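You operate a simulated robot arm through the tools that you are given. There is no shell and no other tool.

The job below is to be done with a simulated robot arm. You get a single attempt, and the scene is never put back.

## Task
Punch the blue-tabbed bill and file it in the binder it names.
Fine: no finger in the slot or the rings while a lever goes down.

It is judged by the outcome, as a careful person would: the job done as asked, and still so three seconds after it is handed in. It fails if anything else is knocked over, pushed out of place, dropped, spilled or broken.

## Robot
A 6-joint arm with a two-finger gripper, fixed in place. Base frame: the origin is at the foot of the arm, x ahead of it, y to its left, z up; the work surface is at about z = 744. Lengths are in mm, angles in degrees, forces in N, time in s.
Its first joint turns from -166.0 to 166.0 degrees. Payload 3.43 kg.
The TCP is the grasp point between the finger pads, 20 mm short of the fingertips. In the tool frame z runs along the fingers and y along their closing line. Largest opening 190 mm; the body of the gripper starts 248 mm behind the TCP.
Orientation is that of the tool frame in the base frame, as a unit quaternion [w, x, y, z]. With the fingers straight down and closing along the base's y, the tool's x points along the base's -x, its y along +y and its z along -z.

## Interface
- The arm moves only by the tool jog_arm. Its argument "series" is one flat list of numbers, 7 for each row, row after row: the shift along the tool's x, y, z in mm, then the turn, a rotation vector about the tool's x, y, z in degrees, then the opening, from 0 (shut) to 1 (fully open). In form: [tx, ty, tz, wx, wy, wz, grip, tx, ty, tz, wx, wy, wz, grip, ...]. A call has 1 to 20 rows; each row is the pose to reach, as a shift and turn from the pose commanded when the call began, along the tool's axes at that moment. Rows are played at 5 a second. More than 50 mm and 8.6 degrees between two rows, or a gripper value outside its range, and nothing of the call is played. Where a pose cannot be reached the arm comes as near as it can. A force on the tool above 90 N (or 10 N above the force at the start of the call, whichever is more), or a blocked arm, ends the call early, and 0.2 s more pass. Each finger travels about 45 mm/s and halts on what it meets, pressing with about 35 N; the grip force reading is that of the motor and also rises with nothing between the fingers. The clock runs only during rows and for 0.2 s after the last one: add rows that repeat a pose to give the fingers time. The reply holds the time, the measured pose of the TCP, the force on the tool along the base axes, the opening and the grip force, in the units named above and with some noise, with the torque about the TCP (base axes, N m) and any sound that the robot's microphone picked up, and new pictures: "show" is both (left out), scene, wrist or none.
- Cameras (640 x 400 px; columns grow to the right, rows downward): "scene" is fixed at [395, 504, 1462.6]; the picture's right is [-0.90, -0.43, 0.00], its down [-0.17, 0.37, -0.91] and it looks along [0.39, -0.83, -0.40] (base axes); focal length 368 px, centre (320, 200). "wrist" rides on the gripper at [70, -8, -288] in the tool frame; the picture's right is [0.12, 0.99, 0.00], its down [-0.96, 0.12, -0.25] and it looks along [-0.25, 0.03, 0.97] (tool axes); focal length 261 px, centre (320, 200). There is no depth. A picture from a camera that has moved, and an enlarged one, comes with that camera's place and axes in the base frame and with its lens. The place of the scene camera against the robot may be out by one fixed shift of up to 12 mm in any direction.
- slide_trunk(by): slides the trunk up (or, below 0, down) by that many mm; the arm rides with it, the base frame stays. It gives what a move gives, with no picture.
- close_up(camera, box): a new picture of the part [left, top, right, bottom] of that camera's present view, enlarged. It takes no simulated time.
- job_done(): hands the job in; it is judged then, once.

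Nothing tells you positions but the pictures and the camera data. Unless the task says otherwise, let go and move clear before handing in.

The tools are called after "Emit:" as name(argument=value, ...) on one line, values as JSON. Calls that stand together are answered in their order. jog_arm: Moves the arm, as the interface text tells. Its arguments: {"type":"object","properties":{"series":{"type":"array"},"show":{"type":"string","enum":["both","scene","wrist","none"]}},"required":["series"]} The other tools are called the same way: slide_trunk (by) slides the trunk up or down; close_up (camera, box) takes an enlarged picture of a part of a camera's view; job_done () hands the job in.

At the start:

```text
time: 0.0
tool_pos: [570.1, -440.5, 1214.9]
ee_rot: [0.0, 0.001, 1.0, 0.0]
wrist_force: [0.1, 0.2, 0.7]
wrist_torque: [-0.03, 0.01, 0.0]
grip_width: 190.0
grip_force: 0.0
trunk travel left (down, up): [-175.0, 65.0]
```

scene: 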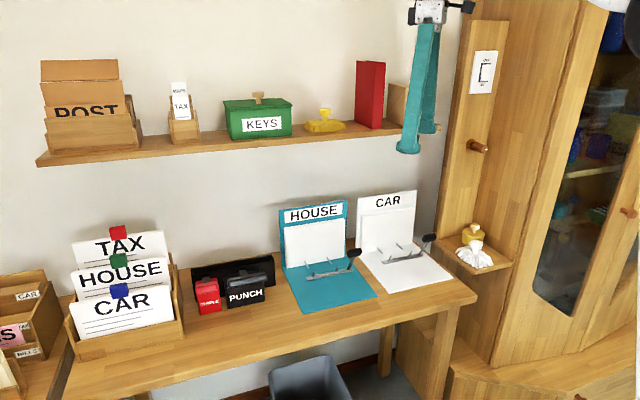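
wrist: 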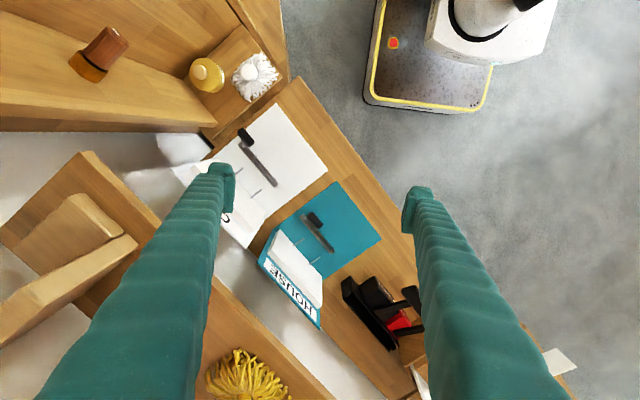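

I see a shelf with a box of bills (TAX, HOUSE, CAR cards with red, green and blue tabs), a punch, and two open binders (HOUSE, CAR) on the desk. The blue tab seems to be on the front bill marked CAR, so I will look closer before I move.

Emit:
close_up(camera="scene", box=[40, 210, 200, 370])

Emit:
close_up(camera="scene", box=[180, 230, 300, 330])

Emit:
close_up(camera="scene", box=[270, 180, 460, 320])

Emit:
close_up(camera="wrist", box=[200, 80, 460, 400])

```text
2.50 times, centred on (120, 290) of scene
camera zoom: at [395.0, 504.0, 1462.6], right [-0.9, -0.43, 0.0], down [-0.17, 0.37, -0.91], along [0.39, -0.83, -0.4], focal length 919 px, centre (820, -25)
```

zoom: 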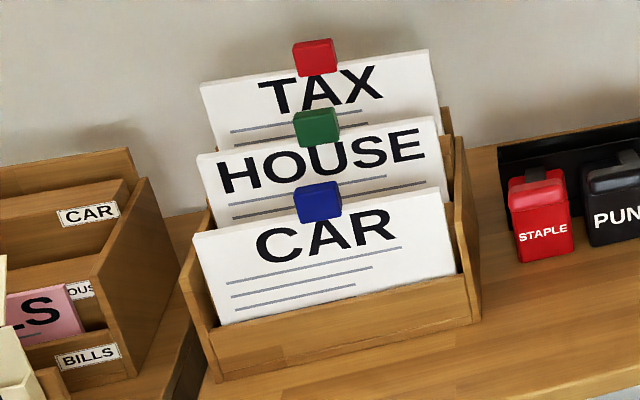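

```text
4.00 times, centred on (240, 280) of scene
camera zoom: at [395.0, 504.0, 1462.6], right [-0.9, -0.43, 0.0], down [-0.17, 0.37, -0.91], along [0.39, -0.83, -0.4], focal length 1470 px, centre (640, -120)
```

zoom: 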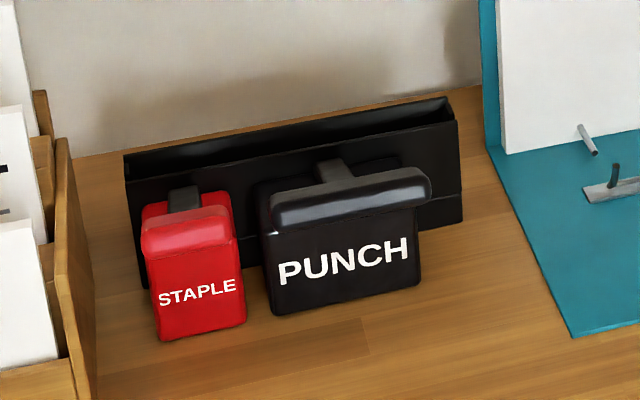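

```text
2.86 times, centred on (365, 250) of scene
camera zoom: at [395.0, 504.0, 1462.6], right [-0.9, -0.43, 0.0], down [-0.17, 0.37, -0.91], along [0.39, -0.83, -0.4], focal length 1050 px, centre (191, 57)
```

zoom: 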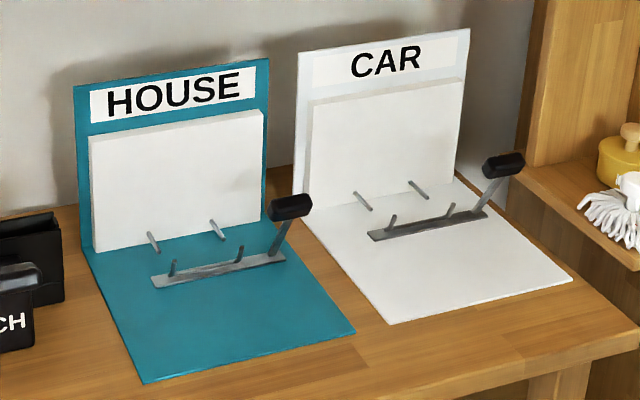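

```text
1.25 times, centred on (330, 240) of wrist
camera zoom: at [500.4, -448.8, 1503.1], right [-0.12, 0.99, 0.0], down [0.96, 0.12, 0.25], along [0.25, 0.03, -0.97], focal length 326 px, centre (308, 150)
```

zoom: 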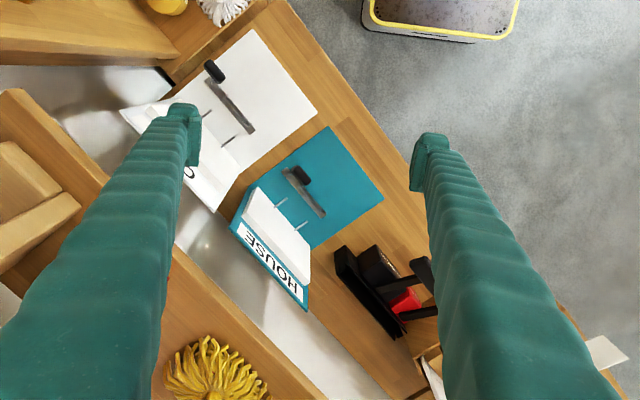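

The bill box stands at the left end of the desk, with the CAR bill in front and a blue tab on its top edge. I will look closer at the tab, the slot behind the punch and the rings of the CAR binder before I move.

Emit:
close_up(camera="scene", box=[95, 270, 145, 310])

Emit:
close_up(camera="scene", box=[350, 185, 450, 265])

Emit:
close_up(camera="wrist", box=[330, 260, 440, 360])

Emit:
close_up(camera="wrist", box=[180, 100, 340, 240])

Emit:
close_up(camera="scene", box=[0, 0, 320, 200])

Emit:
close_up(camera="scene", box=[320, 0, 640, 200])

```text
10.00 times, centred on (120, 290) of scene
camera zoom: at [395.0, 504.0, 1462.6], right [-0.9, -0.43, 0.0], down [-0.17, 0.37, -0.91], along [0.39, -0.83, -0.4], focal length 3675 px, centre (2320, -700)
```

zoom: 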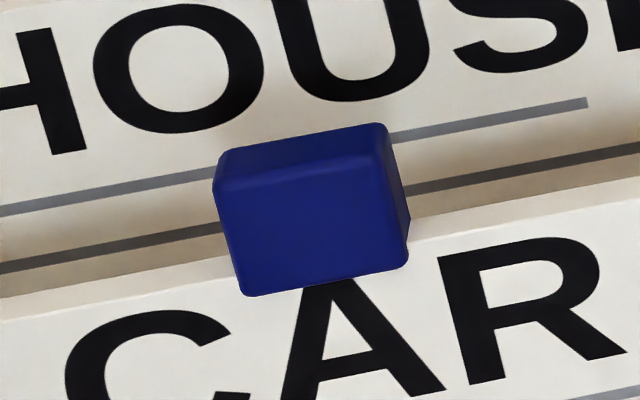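

```text
5.00 times, centred on (400, 225) of scene
camera zoom: at [395.0, 504.0, 1462.6], right [-0.9, -0.43, 0.0], down [-0.17, 0.37, -0.91], along [0.39, -0.83, -0.4], focal length 1838 px, centre (-80, 75)
```

zoom: 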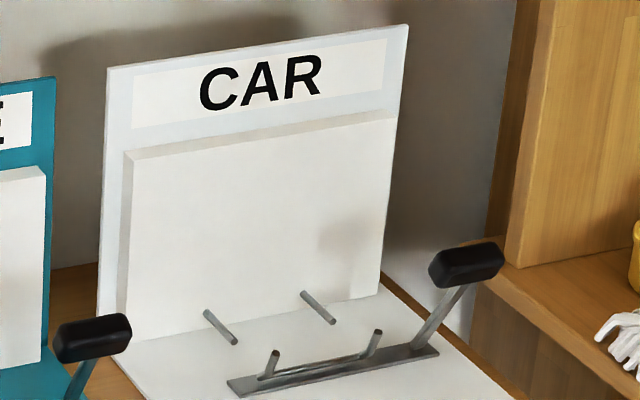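

```text
4.00 times, centred on (385, 310) of wrist
camera zoom: at [500.4, -448.8, 1503.1], right [-0.12, 0.99, 0.0], down [0.96, 0.12, 0.25], along [0.25, 0.03, -0.97], focal length 1043 px, centre (60, -240)
```

zoom: 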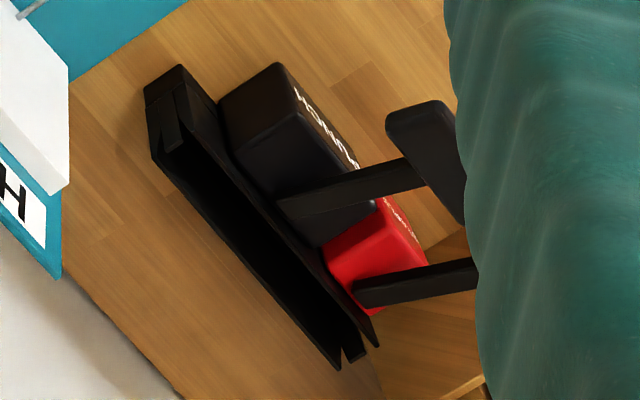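

```text
2.86 times, centred on (260, 170) of wrist
camera zoom: at [500.4, -448.8, 1503.1], right [-0.12, 0.99, 0.0], down [0.96, 0.12, 0.25], along [0.25, 0.03, -0.97], focal length 745 px, centre (491, 286)
```

zoom: 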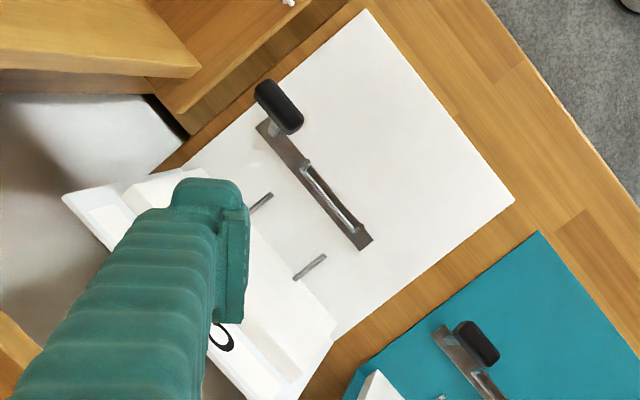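

```text
2.00 times, centred on (160, 100) of scene
camera zoom: at [395.0, 504.0, 1462.6], right [-0.9, -0.43, 0.0], down [-0.17, 0.37, -0.91], along [0.39, -0.83, -0.4], focal length 735 px, centre (640, 400)
```

zoom: 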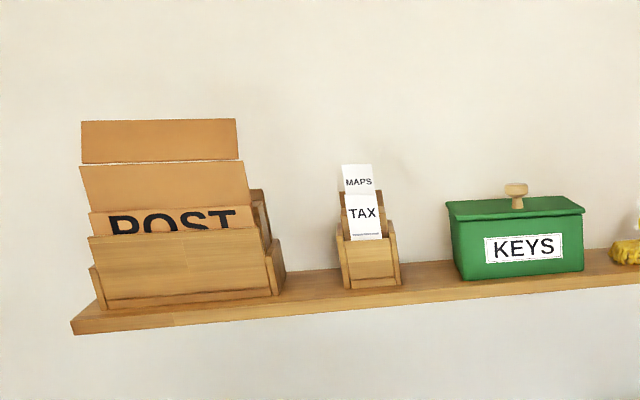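

```text
2.00 times, centred on (480, 100) of scene
camera zoom: at [395.0, 504.0, 1462.6], right [-0.9, -0.43, 0.0], down [-0.17, 0.37, -0.91], along [0.39, -0.83, -0.4], focal length 735 px, centre (0, 400)
```

zoom: 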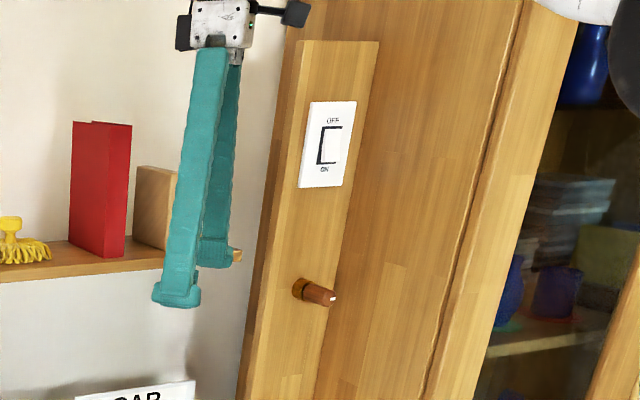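

Each binder has two pins pointing out of its page stack, and a lever bar with two hooks in front of them. The punch has a long slot behind it. The fingers are well above the desk and clear of the shelf, so I will turn the gripper about the vertical so its camera ends up on the far side, partly closing the fingers on the way.

Emit:
jog_arm(series=[0, 0, 0, 0, 0, -8.4, 0.8, 0, 0, 0, 0, 0, -16.8, 0.6, 0, 0, 0, 0, 0, -25.2, 0.5, 0, 0, 0, 0, 0, -33.6, 0.45, 0, 0, 0, 0, 0, -42, 0.4, 0, 0, 0, 0, 0, -50.4, 0.4, 0, 0, 0, 0, 0, -58.8, 0.4, 0, 0, 0, 0, 0, -67.2, 0.4, 0, 0, 0, 0, 0, -75.6, 0.4, 0, 0, 0, 0, 0, -84, 0.4, 0, 0, 0, 0, 0, -92.4, 0.4, 0, 0, 0, 0, 0, -100.8, 0.4, 0, 0, 0, 0, 0, -109.2, 0.4, 0, 0, 0, 0, 0, -117.6, 0.4, 0, 0, 0, 0, 0, -126, 0.4, 0, 0, 0, 0, 0, -134, 0.4], show="both")

```text
time: 3.4
tool_pos: [580.4, -429.2, 1215.6]
ee_rot: [0.003, 0.918, -0.397, -0.001]
wrist_force: [-0.4, -0.8, 0.5]
wrist_torque: [0.13, -0.05, 0.04]
grip_width: 76.0
grip_force: 0.1
out of reach, approached as far as the arm can: row 16
trunk travel left (down, up): [-175.0, 65.0]
camera wrist: at [635.9, -473.1, 1502.7], right [-0.64, -0.77, 0.01], down [-0.74, 0.62, 0.25], along [-0.19, 0.15, -0.97], focal length 261 px, centre (320, 200)
```

scene: 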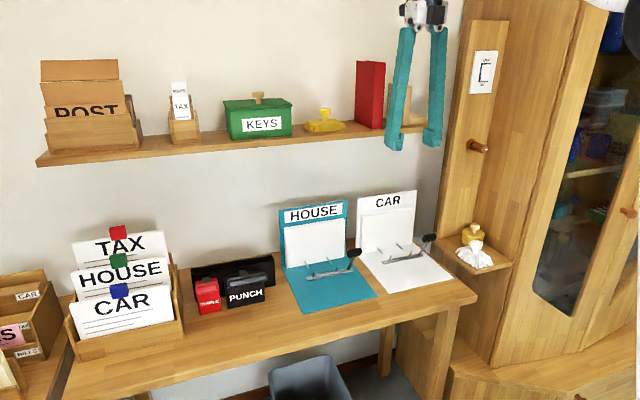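
wrist: 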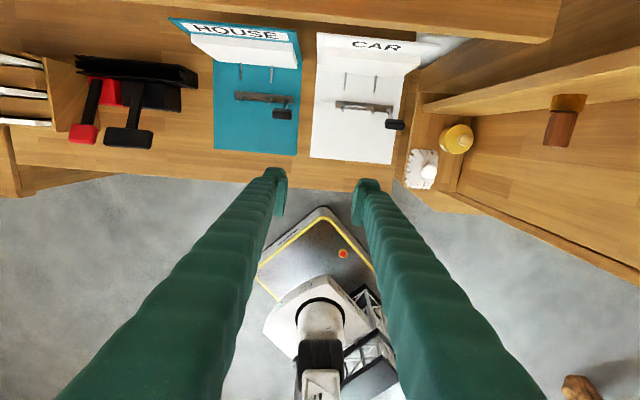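

The turn nearly reached the target. The binders now appear in the wrist view with the desk edge almost level. Next I will move left along the desk, well in front of the shelf, and then pitch the tool up until the fingers point at the wall.

Emit:
jog_arm(series=[-6, -47, 12, 0, 0, 0, 0.4, -12, -94, 24, 0, 0, 0, 0.4, -18, -141, 36, 0, 0, 0, 0.4, -24, -188, 48, 0, 0, 0, 0.4, -30, -235, 60, 0, 0, 0, 0.4, -36, -282, 72, 0, 0, 0, 0.4, -42, -329, 84, 0, 0, 0, 0.4, -48, -376, 96, 0, 0, 0, 0.4, -48, -376, 96, 0, 8.5, 0, 0.4, -48, -376, 96, 0, 17, 0, 0.4, -48, -376, 96, 0, 25.5, 0, 0.4, -48, -376, 96, 0, 34, 0, 0.4, -48, -376, 96, 0, 42.5, 0, 0.4, -48, -376, 96, 0, 51, 0, 0.4, -48, -376, 96, 0, 59.5, 0, 0.4], show="both")

```text
time: 6.6
tool_pos: [816.0, -133.6, 1119.8]
ee_rot: [0.194, 0.799, -0.339, 0.457]
wrist_force: [0.0, -0.6, -0.2]
wrist_torque: [0.01, 0.02, 0.04]
grip_width: 75.8
grip_force: 0.1
trunk travel left (down, up): [-175.0, 65.0]
camera wrist: at [675.9, 25.1, 1325.6], right [-0.67, -0.73, 0.1], down [-0.57, 0.42, -0.7], along [0.47, -0.53, -0.7], focal length 261 px, centre (320, 200)
```

scene: 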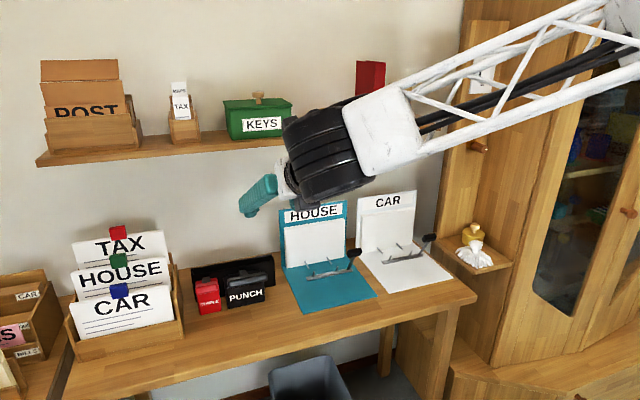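
wrist: 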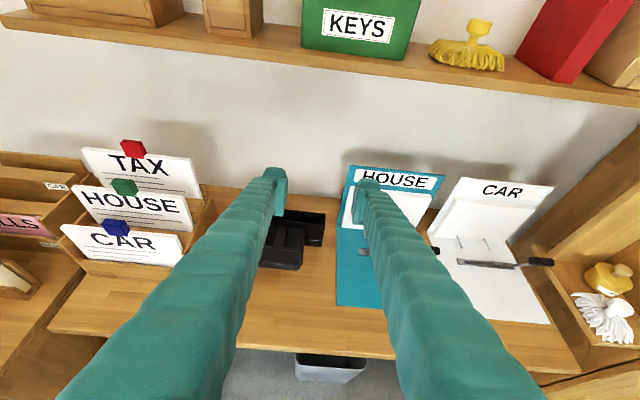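

The arm reaches well with the tool pitched, and the desk edge runs at about 45° to the base axes. I will now move left to stand in front of the bill box and look at the blue tab from close by.

Emit:
jog_arm(series=[-18, -46, -1, 0, 0, 0, 0.4, -36, -92, -2, 0, 0, 0, 0.4, -54, -138, -3, 0, 0, 0, 0.4, -71, -184, -3, 0, 0, 0, 0.4, -89, -230, -4, 0, 0, 0, 0.4, -107, -276, -5, 0, 0, 0, 0.4, -125, -322, -6, 0, 0, 0, 0.4, -142.7, -367.7, -6.2, 0, 0, 0, 0.4, -142.7, -367.7, -6.2, 0, 5, 0, 0.4, -142.7, -367.7, -6.2, 0, 10, 0, 0.4], show="both")

```text
time: 8.8
tool_pos: [1026.8, 179.5, 999.6]
ee_rot: [0.222, 0.756, -0.322, 0.524]
wrist_force: [0.3, -0.6, 0.4]
wrist_torque: [0.13, 0.06, 0.07]
grip_width: 76.1
grip_force: 0.1
trunk travel left (down, up): [-175.0, 65.0]
camera wrist: at [863.4, 360.2, 1165.6], right [-0.69, -0.72, 0.11], down [-0.48, 0.33, -0.81], along [0.55, -0.61, -0.57], focal length 261 px, centre (320, 200)
```

scene: 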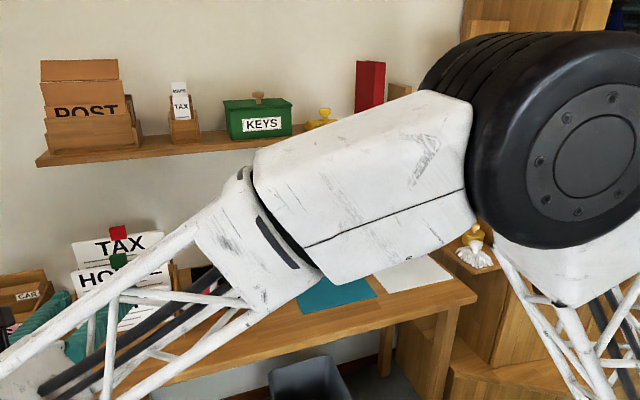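
wrist: 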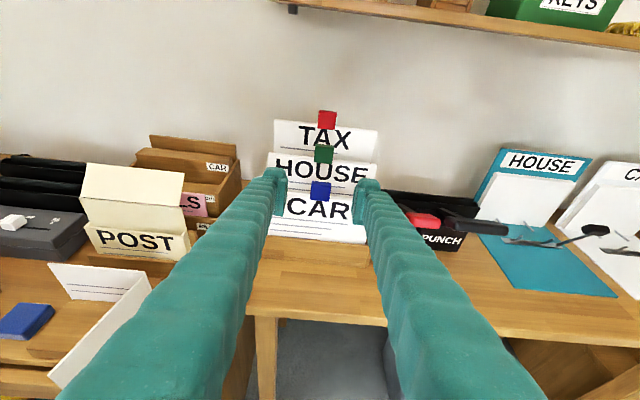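

The pose was reached as commanded, and the blue tab sits between the fingertips in the wrist view. I will enlarge the picture to measure it.

Emit:
close_up(camera="wrist", box=[250, 90, 390, 250])

Emit:
close_up(camera="wrist", box=[380, 170, 480, 260])

Emit:
close_up(camera="wrist", box=[295, 165, 345, 215])

```text
2.50 times, centred on (320, 170) of wrist
camera zoom: at [863.4, 360.2, 1165.6], right [-0.69, -0.72, 0.11], down [-0.48, 0.33, -0.81], along [0.55, -0.61, -0.57], focal length 652 px, centre (320, 275)
```

zoom: 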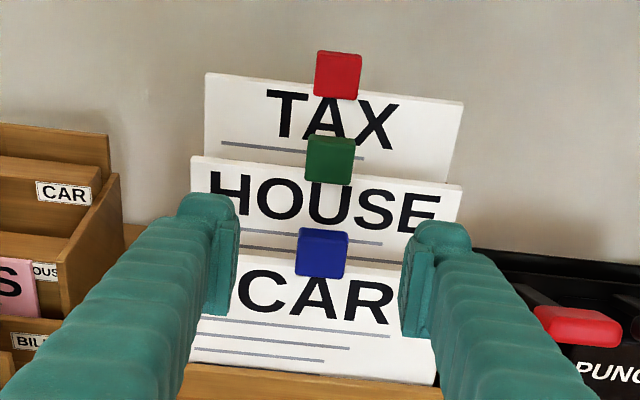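

```text
4.44 times, centred on (430, 215) of wrist
camera zoom: at [863.4, 360.2, 1165.6], right [-0.69, -0.72, 0.11], down [-0.48, 0.33, -0.81], along [0.55, -0.61, -0.57], focal length 1158 px, centre (-169, 133)
```

zoom: 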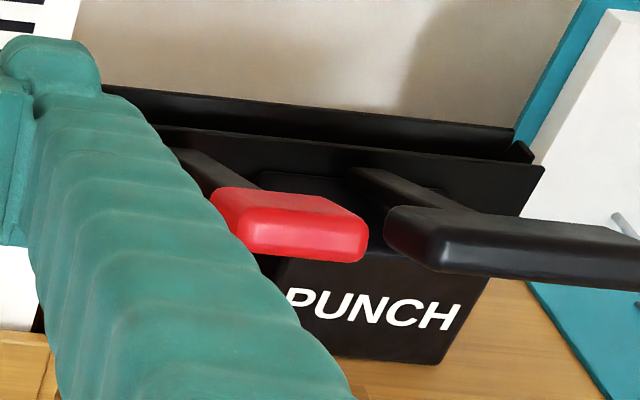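

```text
8.00 times, centred on (320, 190) of wrist
camera zoom: at [863.4, 360.2, 1165.6], right [-0.69, -0.72, 0.11], down [-0.48, 0.33, -0.81], along [0.55, -0.61, -0.57], focal length 2085 px, centre (320, 280)
```

zoom: 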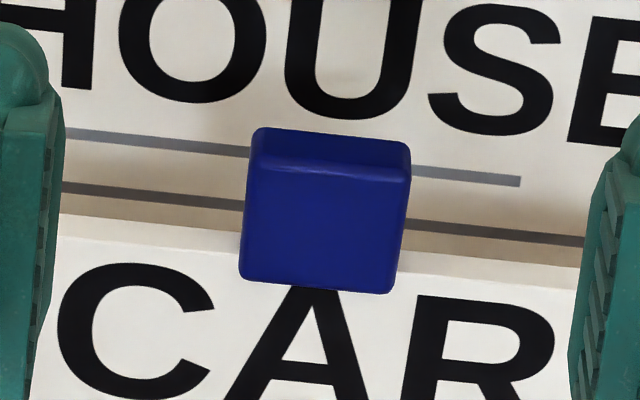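

The blue tab is a block about 40 mm wide, straddling the top edge of the CAR card. I want a second, oblique view of the box and punch to triangulate positions and see whether the bills lean, so I will step sideways and yaw the tool.

Emit:
jog_arm(series=[1.5, 42, 4, 6.2, 0, -2.3, 0.6, 3, 84, 8, 12.5, 0, -4.7, 0.8, 4.6, 126, 12, 18.7, 0, -7, 1.0, 6.2, 168, 16, 24.9, 0, -9.3, 1.0, 7.8, 210, 20, 31.2, 0, -11.7, 1.0, 9.3, 252, 23.7, 37.4, -0.1, -14, 1.0, 9.3, 252, 23.7, 37.4, -0.1, -14, 1.0], show="wrist")

Emit:
close_up(camera="wrist", box=[230, 100, 410, 260])

```text
time: 10.4
tool_pos: [860.0, -15.1, 1000.1]
ee_rot: [0.029, 0.821, -0.043, 0.568]
wrist_force: [-0.8, -0.4, -0.2]
wrist_torque: [-0.01, -0.01, -0.03]
grip_width: 190.0
grip_force: 0.1
trunk travel left (down, up): [-175.0, 65.0]
camera wrist: at [619.4, 19.7, 1168.3], right [-0.06, -0.99, 0.11], down [-0.58, -0.05, -0.81], along [0.81, -0.12, -0.57], focal length 261 px, centre (320, 200)
```

wrist: 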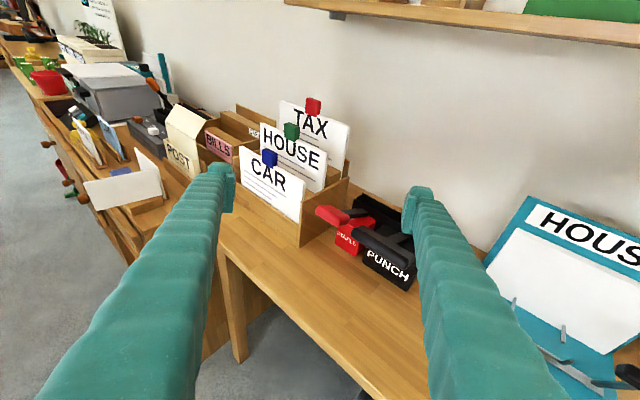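

```text
2.50 times, centred on (320, 180) of wrist
camera zoom: at [619.4, 19.7, 1168.3], right [-0.06, -0.99, 0.11], down [-0.58, -0.05, -0.81], along [0.81, -0.12, -0.57], focal length 652 px, centre (320, 250)
```

zoom: 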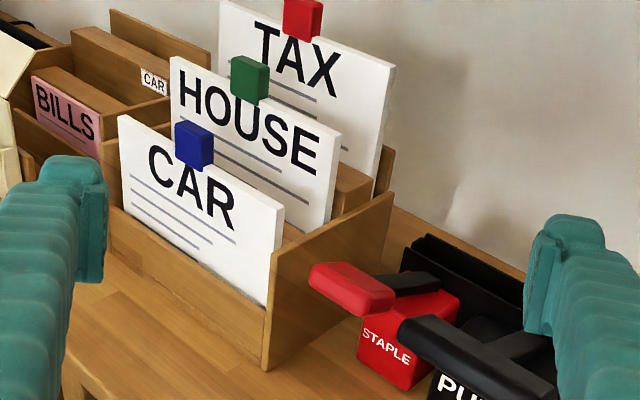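

This oblique view shows the bill cards are thick boards standing nearly upright in a stepped box. I will enlarge the tab, the punch slot and the levers for measurements.

Emit:
close_up(camera="wrist", box=[235, 135, 315, 185])

Emit:
close_up(camera="wrist", box=[235, 180, 315, 250])

Emit:
close_up(camera="wrist", box=[310, 185, 430, 300])

Emit:
close_up(camera="wrist", box=[480, 180, 640, 400])

```text
8.00 times, centred on (275, 160) of wrist
camera zoom: at [619.4, 19.7, 1168.3], right [-0.06, -0.99, 0.11], down [-0.58, -0.05, -0.81], along [0.81, -0.12, -0.57], focal length 2085 px, centre (680, 520)
```

zoom: 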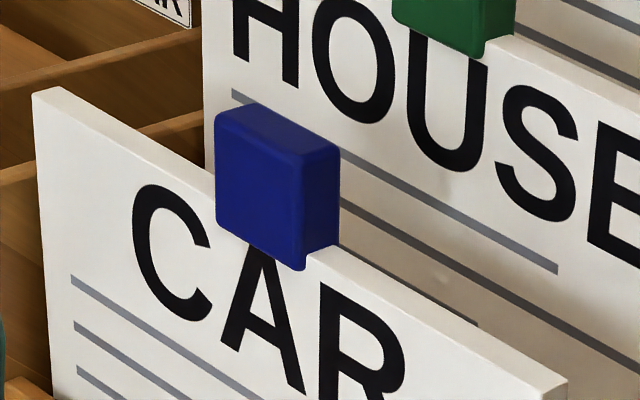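

```text
5.71 times, centred on (275, 215) of wrist
camera zoom: at [619.4, 19.7, 1168.3], right [-0.06, -0.99, 0.11], down [-0.58, -0.05, -0.81], along [0.81, -0.12, -0.57], focal length 1489 px, centre (577, 114)
```

zoom: 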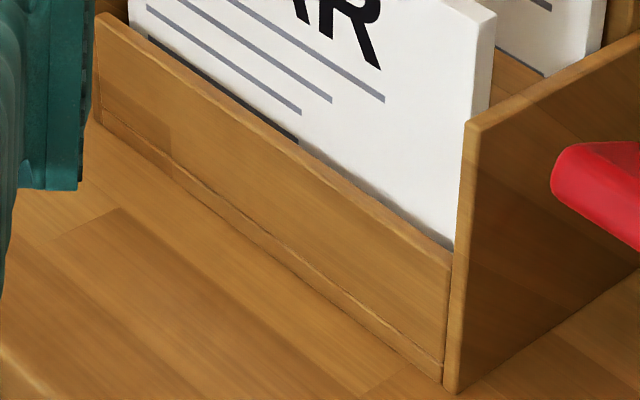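

```text
3.48 times, centred on (370, 242) of wrist
camera zoom: at [619.4, 19.7, 1168.3], right [-0.06, -0.99, 0.11], down [-0.58, -0.05, -0.81], along [0.81, -0.12, -0.57], focal length 907 px, centre (146, 52)
```

zoom: 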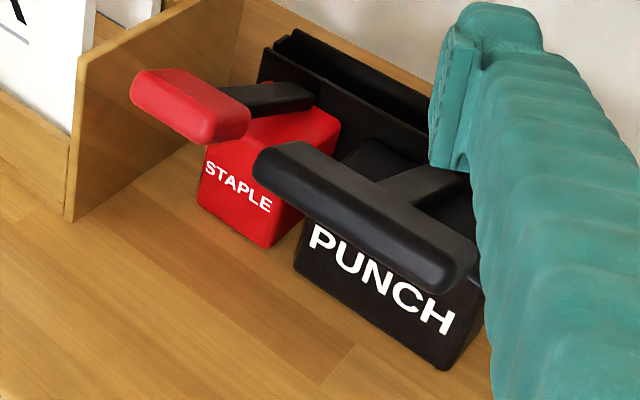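

```text
1.82 times, centred on (560, 290) of wrist
camera zoom: at [619.4, 19.7, 1168.3], right [-0.06, -0.99, 0.11], down [-0.58, -0.05, -0.81], along [0.81, -0.12, -0.57], focal length 474 px, centre (-116, 36)
```

zoom: 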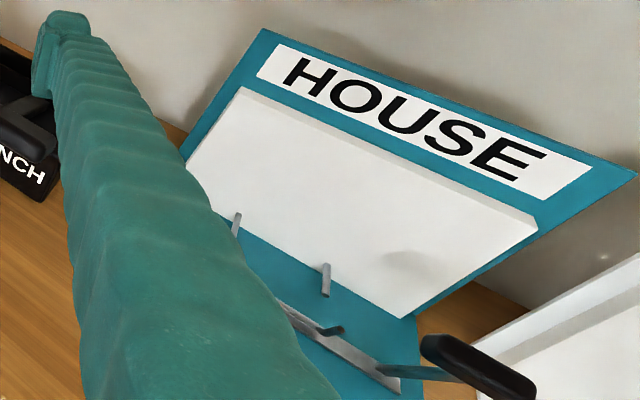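

The two wrist views put the tab centre near (1128, 67, 908). The CAR card is upright, about 208 mm wide and square to the desk, with its top at z≈896. Before picking it up I will survey the punch slot from in front and above.

Emit:
jog_arm(series=[5, 2, -9, -7.3, 0, 2.75, 1.0, 10, 4, -18, -14.6, 0, 5.5, 1.0, 15, 6, -27, -21.9, 0, 8.25, 1.0, 20, 8, -36, -29.2, 0, 11, 1.0, 26.1, 9.4, -43.9, -36.56, 0.05, 13.75, 1.0], show="none")

Emit:
jog_arm(series=[0, 0, 0, 0, -7, 0, 1.0, 0, 0, 0, 0, -14, 0, 1.0, 0, 0, 0, 0, -21, 0, 1.0, 0, 0, 0, 0, -21, 0, 1.0], show="both")

```text
time: 11.6
tool_pos: [829.0, -21.5, 1040.4]
ee_rot: [0.218, 0.759, -0.316, 0.526]
wrist_force: [-0.3, -0.5, 0.8]
wrist_torque: [0.14, 0.04, 0.19]
grip_width: 190.0
grip_force: 0.1
trunk travel left (down, up): [-175.0, 65.0]
```

```text
time: 12.6
tool_pos: [829.7, -20.6, 1039.7]
ee_rot: [0.157, 0.842, -0.351, 0.379]
wrist_force: [-0.7, -0.2, -0.5]
wrist_torque: [-0.01, -0.01, 0.0]
grip_width: 190.1
grip_force: 0.0
trunk travel left (down, up): [-175.0, 65.0]
camera wrist: at [718.0, 104.2, 1283.3], right [-0.65, -0.76, 0.09], down [-0.66, 0.5, -0.55], along [0.38, -0.42, -0.83], focal length 261 px, centre (320, 200)
```

scene: 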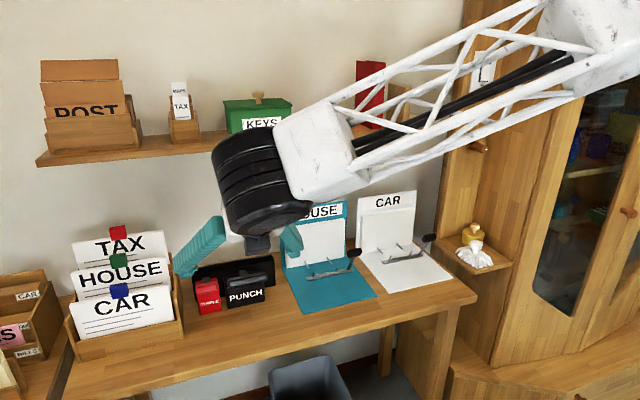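
wrist: 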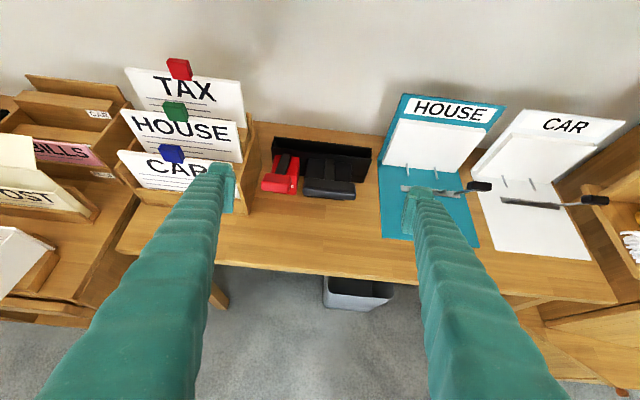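

Now the punch and both binders are in one view. I will enlarge the punch slot and the CAR binder's rings.

Emit:
close_up(camera="wrist", box=[250, 125, 390, 215])

Emit:
close_up(camera="wrist", box=[470, 100, 640, 270])

Emit:
close_up(camera="wrist", box=[330, 130, 390, 190])

Emit:
close_up(camera="wrist", box=[255, 130, 320, 200])

```text
4.44 times, centred on (320, 170) of wrist
camera zoom: at [718.0, 104.2, 1283.3], right [-0.65, -0.76, 0.09], down [-0.66, 0.5, -0.55], along [0.38, -0.42, -0.83], focal length 1158 px, centre (320, 333)
```

zoom: 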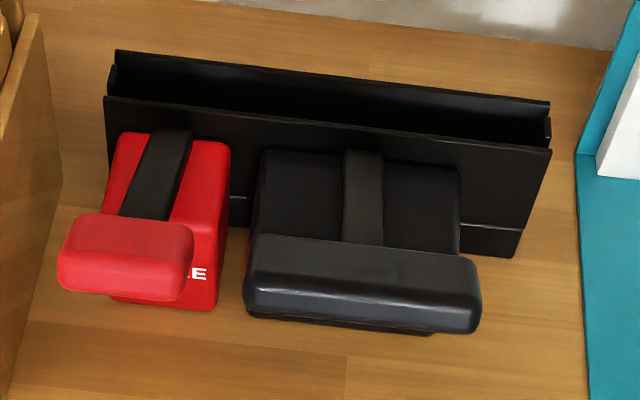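

```text
2.35 times, centred on (555, 185) of wrist
camera zoom: at [718.0, 104.2, 1283.3], right [-0.65, -0.76, 0.09], down [-0.66, 0.5, -0.55], along [0.38, -0.42, -0.83], focal length 613 px, centre (-233, 235)
```

zoom: 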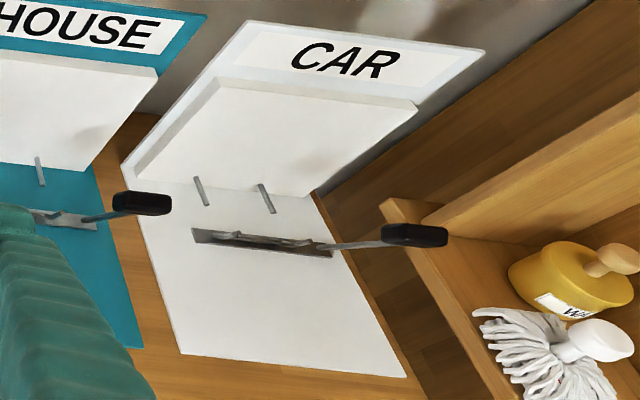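

```text
6.67 times, centred on (360, 160) of wrist
camera zoom: at [718.0, 104.2, 1283.3], right [-0.65, -0.76, 0.09], down [-0.66, 0.5, -0.55], along [0.38, -0.42, -0.83], focal length 1738 px, centre (53, 467)
```

zoom: 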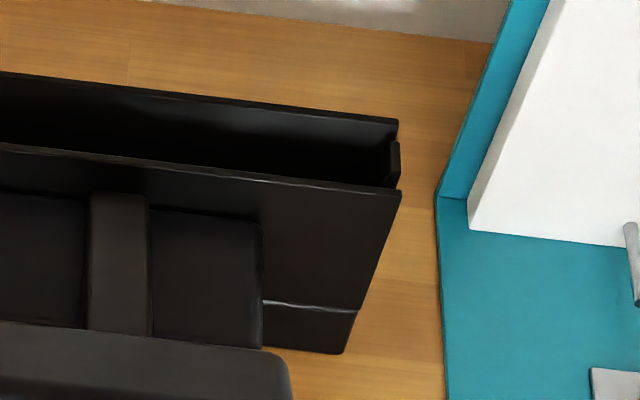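

```text
5.71 times, centred on (288, 165) of wrist
camera zoom: at [718.0, 104.2, 1283.3], right [-0.65, -0.76, 0.09], down [-0.66, 0.5, -0.55], along [0.38, -0.42, -0.83], focal length 1489 px, centre (506, 400)
```

zoom: 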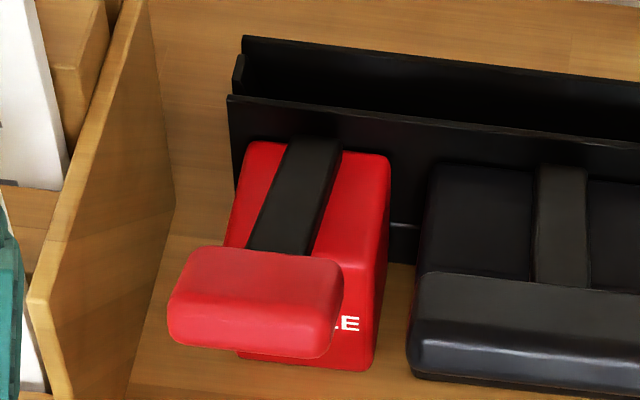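

Measured in desk coordinates (s along the desk, w toward the wall), the trough spans s≈450–689, its slot lies at w≈870–900 and its rim is at z≈837. The CAR pins are about 78 mm apart at s≈16, near z≈757. Next I will go to a pre-grasp pose in front of the blue tab with the tool tilted about 20° down.

Emit:
jog_arm(series=[-11.5, -39, 9.7, 0, 3.1, 0, 1.0, -23, -78, 19.5, 0, 6.2, 0, 0.9, -34.5, -117, 29.2, 0, 9.3, 0, 0.8, -46, -156, 39, 0, 12.4, 0, 0.7, -57.4, -195, 48.7, 0, 15.5, 0, 0.6, -68.9, -234, 58.5, 0, 18.6, 0, 0.5, -80.4, -273.3, 68.2, 0, 21.6, 0, 0.42, -80.4, -273.3, 68.2, 0, 21.6, 0, 0.42], show="wrist")

Emit:
close_up(camera="wrist", box=[250, 120, 390, 240])

```text
time: 14.4
tool_pos: [1021.9, 174.8, 934.4]
ee_rot: [0.22, 0.756, -0.314, 0.53]
wrist_force: [0.3, -0.4, 0.4]
wrist_torque: [-0.04, 0.01, -0.01]
grip_width: 79.9
grip_force: 0.1
trunk travel left (down, up): [-175.0, 65.0]
camera wrist: at [855.1, 355.4, 1098.5], right [-0.68, -0.73, 0.11], down [-0.48, 0.32, -0.82], along [0.56, -0.61, -0.56], focal length 261 px, centre (320, 200)
```

wrist: 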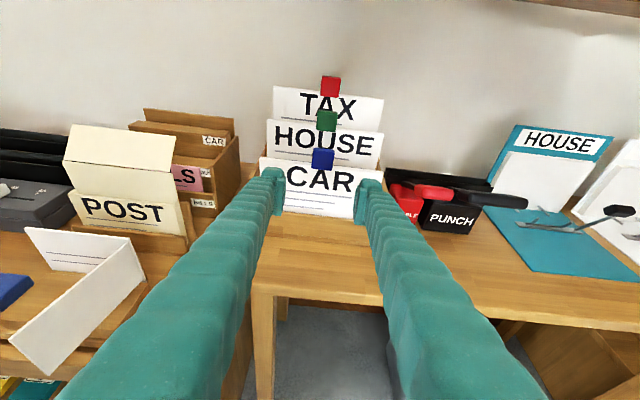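

```text
3.33 times, centred on (320, 180) of wrist
camera zoom: at [855.1, 355.4, 1098.5], right [-0.68, -0.73, 0.11], down [-0.48, 0.32, -0.82], along [0.56, -0.61, -0.56], focal length 869 px, centre (320, 267)
```

zoom: 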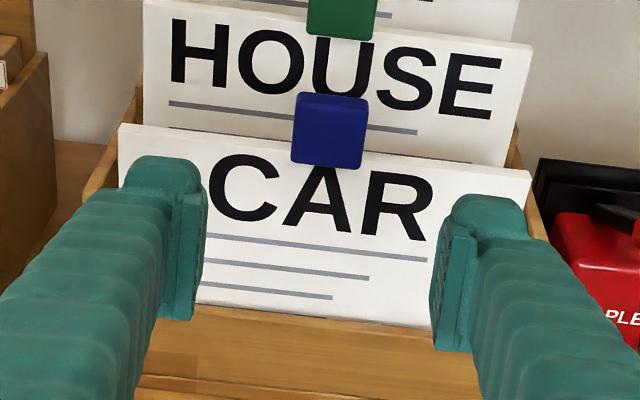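

The tab is at s≈846, w≈751 with z from 895 to 925, and the gripper is centred on it. I will advance so the fingers straddle the tab just above the card's top edge.

Emit:
jog_arm(series=[8, 0, 27.4, 0, 0, 0, 0.42, 16, 0, 54.8, 0, 0, 0, 0.42, 24, 0, 82.2, 0, 0, 0, 0.42, 32, -0.1, 109.6, 0, 0, 0, 0.42, 36, -0.1, 123, 0, 0, 0, 0.42, 40.1, -0.2, 137, 0, 0, 0, 0.42], show="both")

Emit:
close_up(camera="wrist", box=[260, 140, 380, 240])

```text
time: 15.8
tool_pos: [1121.2, 71.5, 924.8]
ee_rot: [0.219, 0.756, -0.314, 0.53]
wrist_force: [-0.4, -0.2, 0.8]
wrist_torque: [0.02, -0.08, -0.04]
grip_width: 79.9
grip_force: 0.0
trunk travel left (down, up): [-175.0, 65.0]
camera wrist: at [954.8, 253.2, 1089.1], right [-0.67, -0.73, 0.11], down [-0.48, 0.32, -0.82], along [0.56, -0.61, -0.56], focal length 261 px, centre (320, 200)
```

scene: 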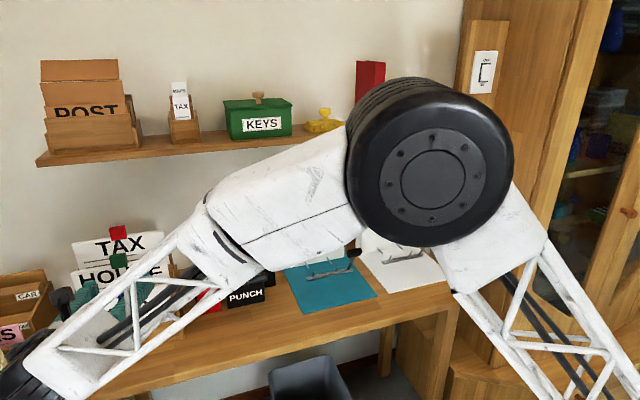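
wrist: 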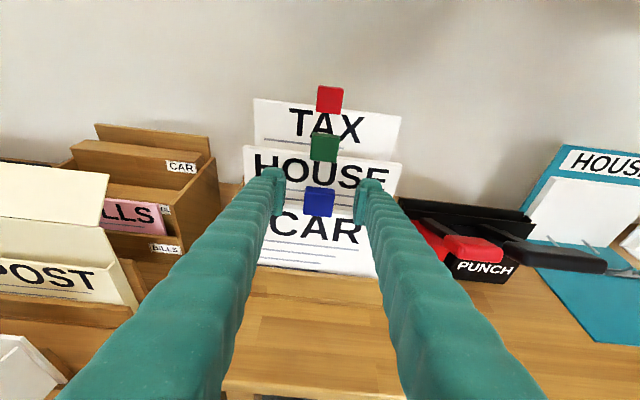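

```text
4.00 times, centred on (320, 190) of wrist
camera zoom: at [954.8, 253.2, 1089.1], right [-0.67, -0.73, 0.11], down [-0.48, 0.32, -0.82], along [0.56, -0.61, -0.56], focal length 1043 px, centre (320, 240)
```

zoom: 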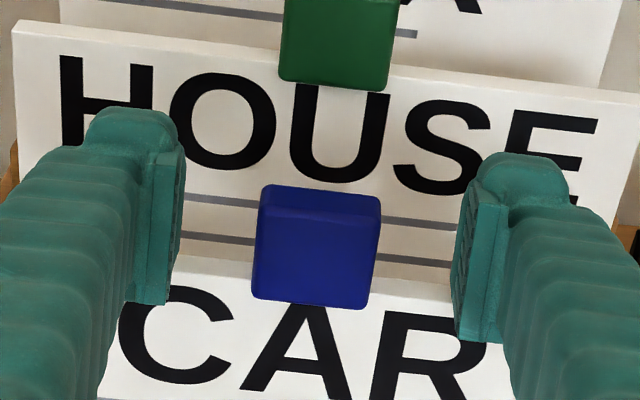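

The fingers straddle the tab with no contact force, and the tab sits 2–3 mm left of centre. I will shift slightly, raise 2 mm for clearance over the card edge, and close on the tab.

Emit:
jog_arm(series=[1.9, -2.2, -0.7, 0, 0, 0, 0.42, 1.9, -2.2, -0.7, 0, 0, 0, 0.3, 1.9, -2.2, -0.7, 0, 0, 0, 0.2, 1.9, -2.2, -0.7, 0, 0, 0, 0.12, 1.9, -2.2, -0.7, 0, 0, 0, 0.12, 1.9, -2.2, -0.7, 0, 0, 0, 0.12, 1.9, -2.2, -0.7, 0, 0, 0, 0.12], show="wrist")

Emit:
close_up(camera="wrist", box=[260, 140, 380, 240])

```text
time: 17.4
tool_pos: [1122.8, 74.0, 927.1]
ee_rot: [0.219, 0.757, -0.314, 0.529]
wrist_force: [0.3, -0.8, -0.3]
wrist_torque: [-0.07, 0.0, 0.04]
grip_width: 35.1
grip_force: 35.4
trunk travel left (down, up): [-175.0, 65.0]
camera wrist: at [956.6, 254.4, 1090.8], right [-0.68, -0.73, 0.11], down [-0.48, 0.32, -0.82], along [0.56, -0.61, -0.56], focal length 261 px, centre (320, 200)
```

wrist: 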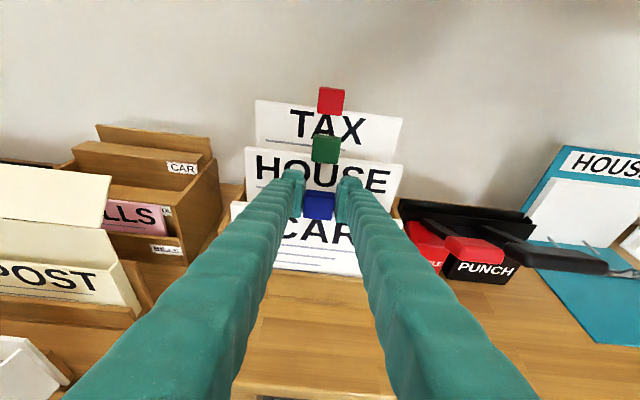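

```text
4.00 times, centred on (320, 190) of wrist
camera zoom: at [956.6, 254.4, 1090.8], right [-0.68, -0.73, 0.11], down [-0.48, 0.32, -0.82], along [0.56, -0.61, -0.56], focal length 1043 px, centre (320, 240)
```

zoom: 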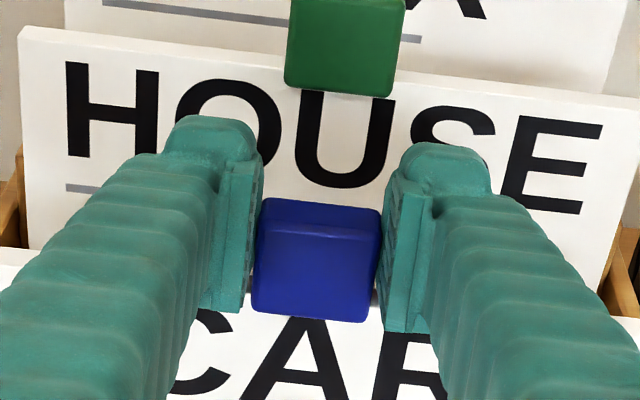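

The tab is held at 35.1 mm width with 35 N. I will lift straight up, slowly at first, so the bill clears the box.

Emit:
jog_arm(series=[9.4, 0, -3.4, 0, 0, 0, 0.12, 18.8, 0, -6.8, 0, 0, 0, 0.12, 37.6, 0, -13.6, 0, 0, 0, 0.12, 65.8, 0, -23.9, 0, 0, 0, 0.12, 94, 0, -34.1, 0, 0, 0, 0.12, 122.2, 0, -44.3, 0, 0, 0, 0.12, 150.4, 0, -54.6, 0, 0, 0, 0.12, 178.6, 0, -64.8, 0, 0, 0, 0.12, 178.6, 0, -64.8, 0, 0, 0, 0.12], show="both")

```text
time: 19.4
tool_pos: [1126.3, 73.6, 1118.1]
ee_rot: [0.22, 0.756, -0.315, 0.529]
wrist_force: [-0.7, -0.1, -2.3]
wrist_torque: [0.03, 0.02, 0.02]
grip_width: 34.9
grip_force: 35.1
trunk travel left (down, up): [-175.0, 65.0]
camera wrist: at [959.1, 254.5, 1281.5], right [-0.67, -0.73, 0.11], down [-0.48, 0.32, -0.82], along [0.56, -0.61, -0.56], focal length 261 px, centre (320, 200)
```

scene: 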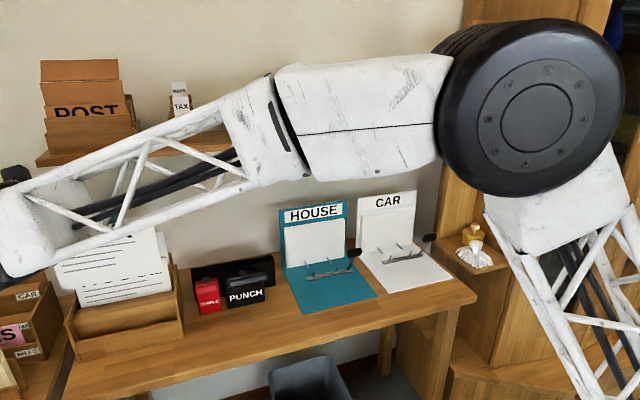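
wrist: 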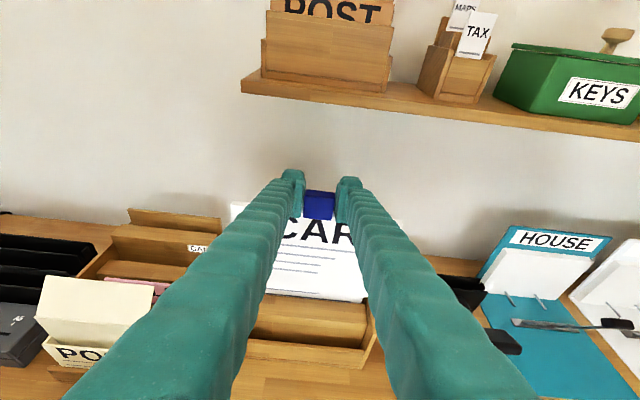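

The bill is out of the box and hangs upright. I will enlarge the views to measure how it sits in the grip and where its bottom edge is.

Emit:
close_up(camera="wrist", box=[220, 170, 410, 310])

Emit:
close_up(camera="scene", box=[40, 210, 200, 370])

```text
2.86 times, centred on (315, 240) of wrist
camera zoom: at [959.1, 254.5, 1281.5], right [-0.67, -0.73, 0.11], down [-0.48, 0.32, -0.82], along [0.56, -0.61, -0.56], focal length 745 px, centre (334, 86)
```

zoom: 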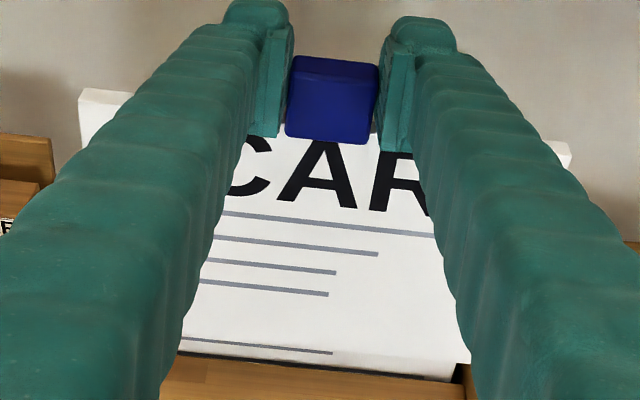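

```text
2.50 times, centred on (120, 290) of scene
camera zoom: at [395.0, 504.0, 1462.6], right [-0.9, -0.43, 0.0], down [-0.17, 0.37, -0.91], along [0.39, -0.83, -0.4], focal length 919 px, centre (820, -25)
```

zoom: 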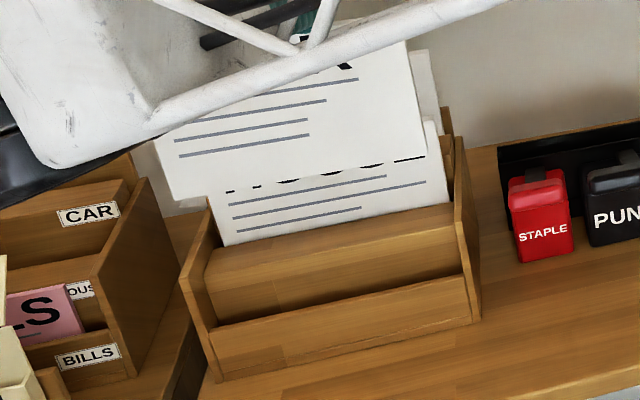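

The bill hangs straight, about 210 mm wide and 148 mm tall, and its bottom edge is about 178 mm below the TCP. I will carry it right along the desk, then in over the punch slot at s≈562 and w≈885, keeping the bottom edge above the rim.

Emit:
jog_arm(series=[0.9, 41, 2.5, 0, 0, 0, 0.12, 1.8, 82, 5, 0, 0, 0, 0.12, 2.7, 123, 7.5, 0, 0, 0, 0.12, 3.7, 164, 10, 0, 0, 0, 0.12, 4.6, 205, 12.5, 0, 0, 0, 0.12, 5.5, 246, 15, 0, 0, 0, 0.12, -0.7, 256, 47.8, 0, 0, 0, 0.12, -6.9, 266, 80.7, 0, 0, 0, 0.12, -13, 276, 113.5, 0, 0, 0, 0.12, -19.2, 286, 146.3, 0, 0, 0, 0.12, -19.2, 286, 146.3, 0, 0, 0, 0.12], show="both")

Emit:
close_up(camera="scene", box=[170, 200, 310, 320])

Emit:
close_up(camera="wrist", box=[200, 170, 440, 340])

```text
time: 21.8
tool_pos: [1013.6, -222.1, 1047.4]
ee_rot: [0.22, 0.756, -0.314, 0.531]
wrist_force: [-0.1, -0.2, -2.2]
wrist_torque: [0.01, 0.0, 0.02]
grip_width: 34.5
grip_force: 34.8
trunk travel left (down, up): [-175.0, 65.0]
camera wrist: at [846.6, -42.1, 1212.9], right [-0.67, -0.73, 0.11], down [-0.48, 0.32, -0.82], along [0.56, -0.61, -0.56], focal length 261 px, centre (320, 200)
```

scene: 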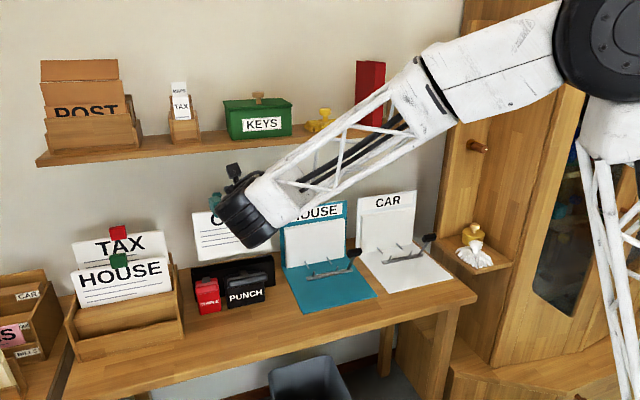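
wrist: 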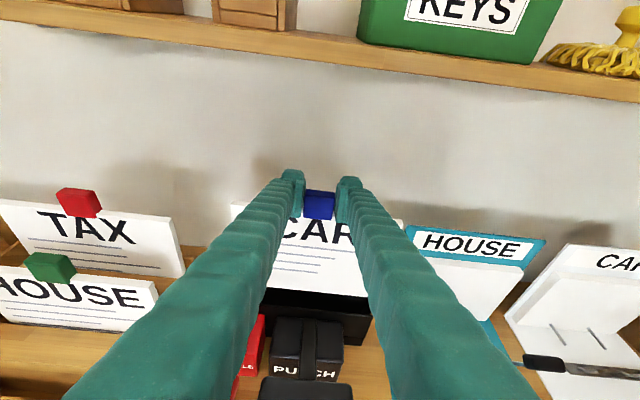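

```text
3.33 times, centred on (240, 260) of scene
camera zoom: at [395.0, 504.0, 1462.6], right [-0.9, -0.43, 0.0], down [-0.17, 0.37, -0.91], along [0.39, -0.83, -0.4], focal length 1225 px, centre (587, 0)
```

zoom: 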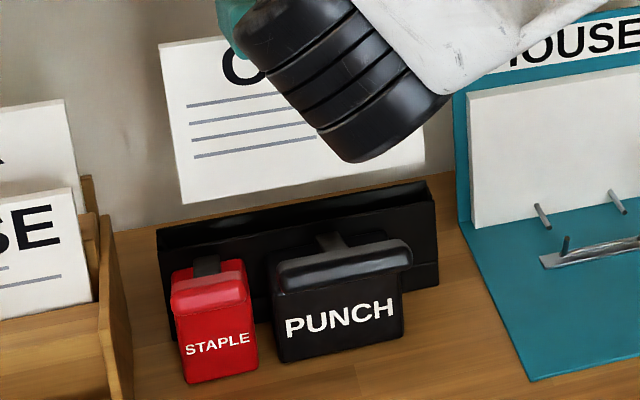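

```text
2.35 times, centred on (320, 255) of wrist
camera zoom: at [846.6, -42.1, 1212.9], right [-0.67, -0.73, 0.11], down [-0.48, 0.32, -0.82], along [0.56, -0.61, -0.56], focal length 613 px, centre (320, 71)
```

zoom: 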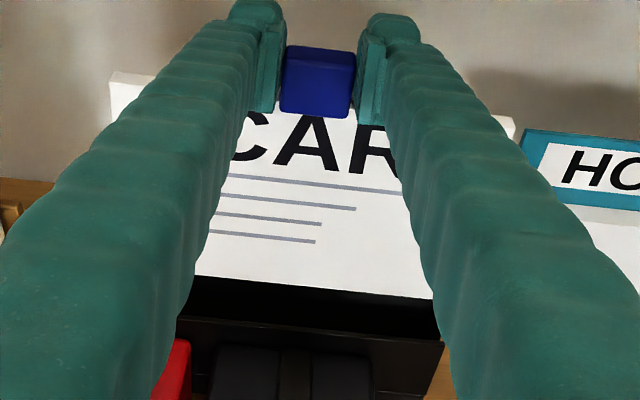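

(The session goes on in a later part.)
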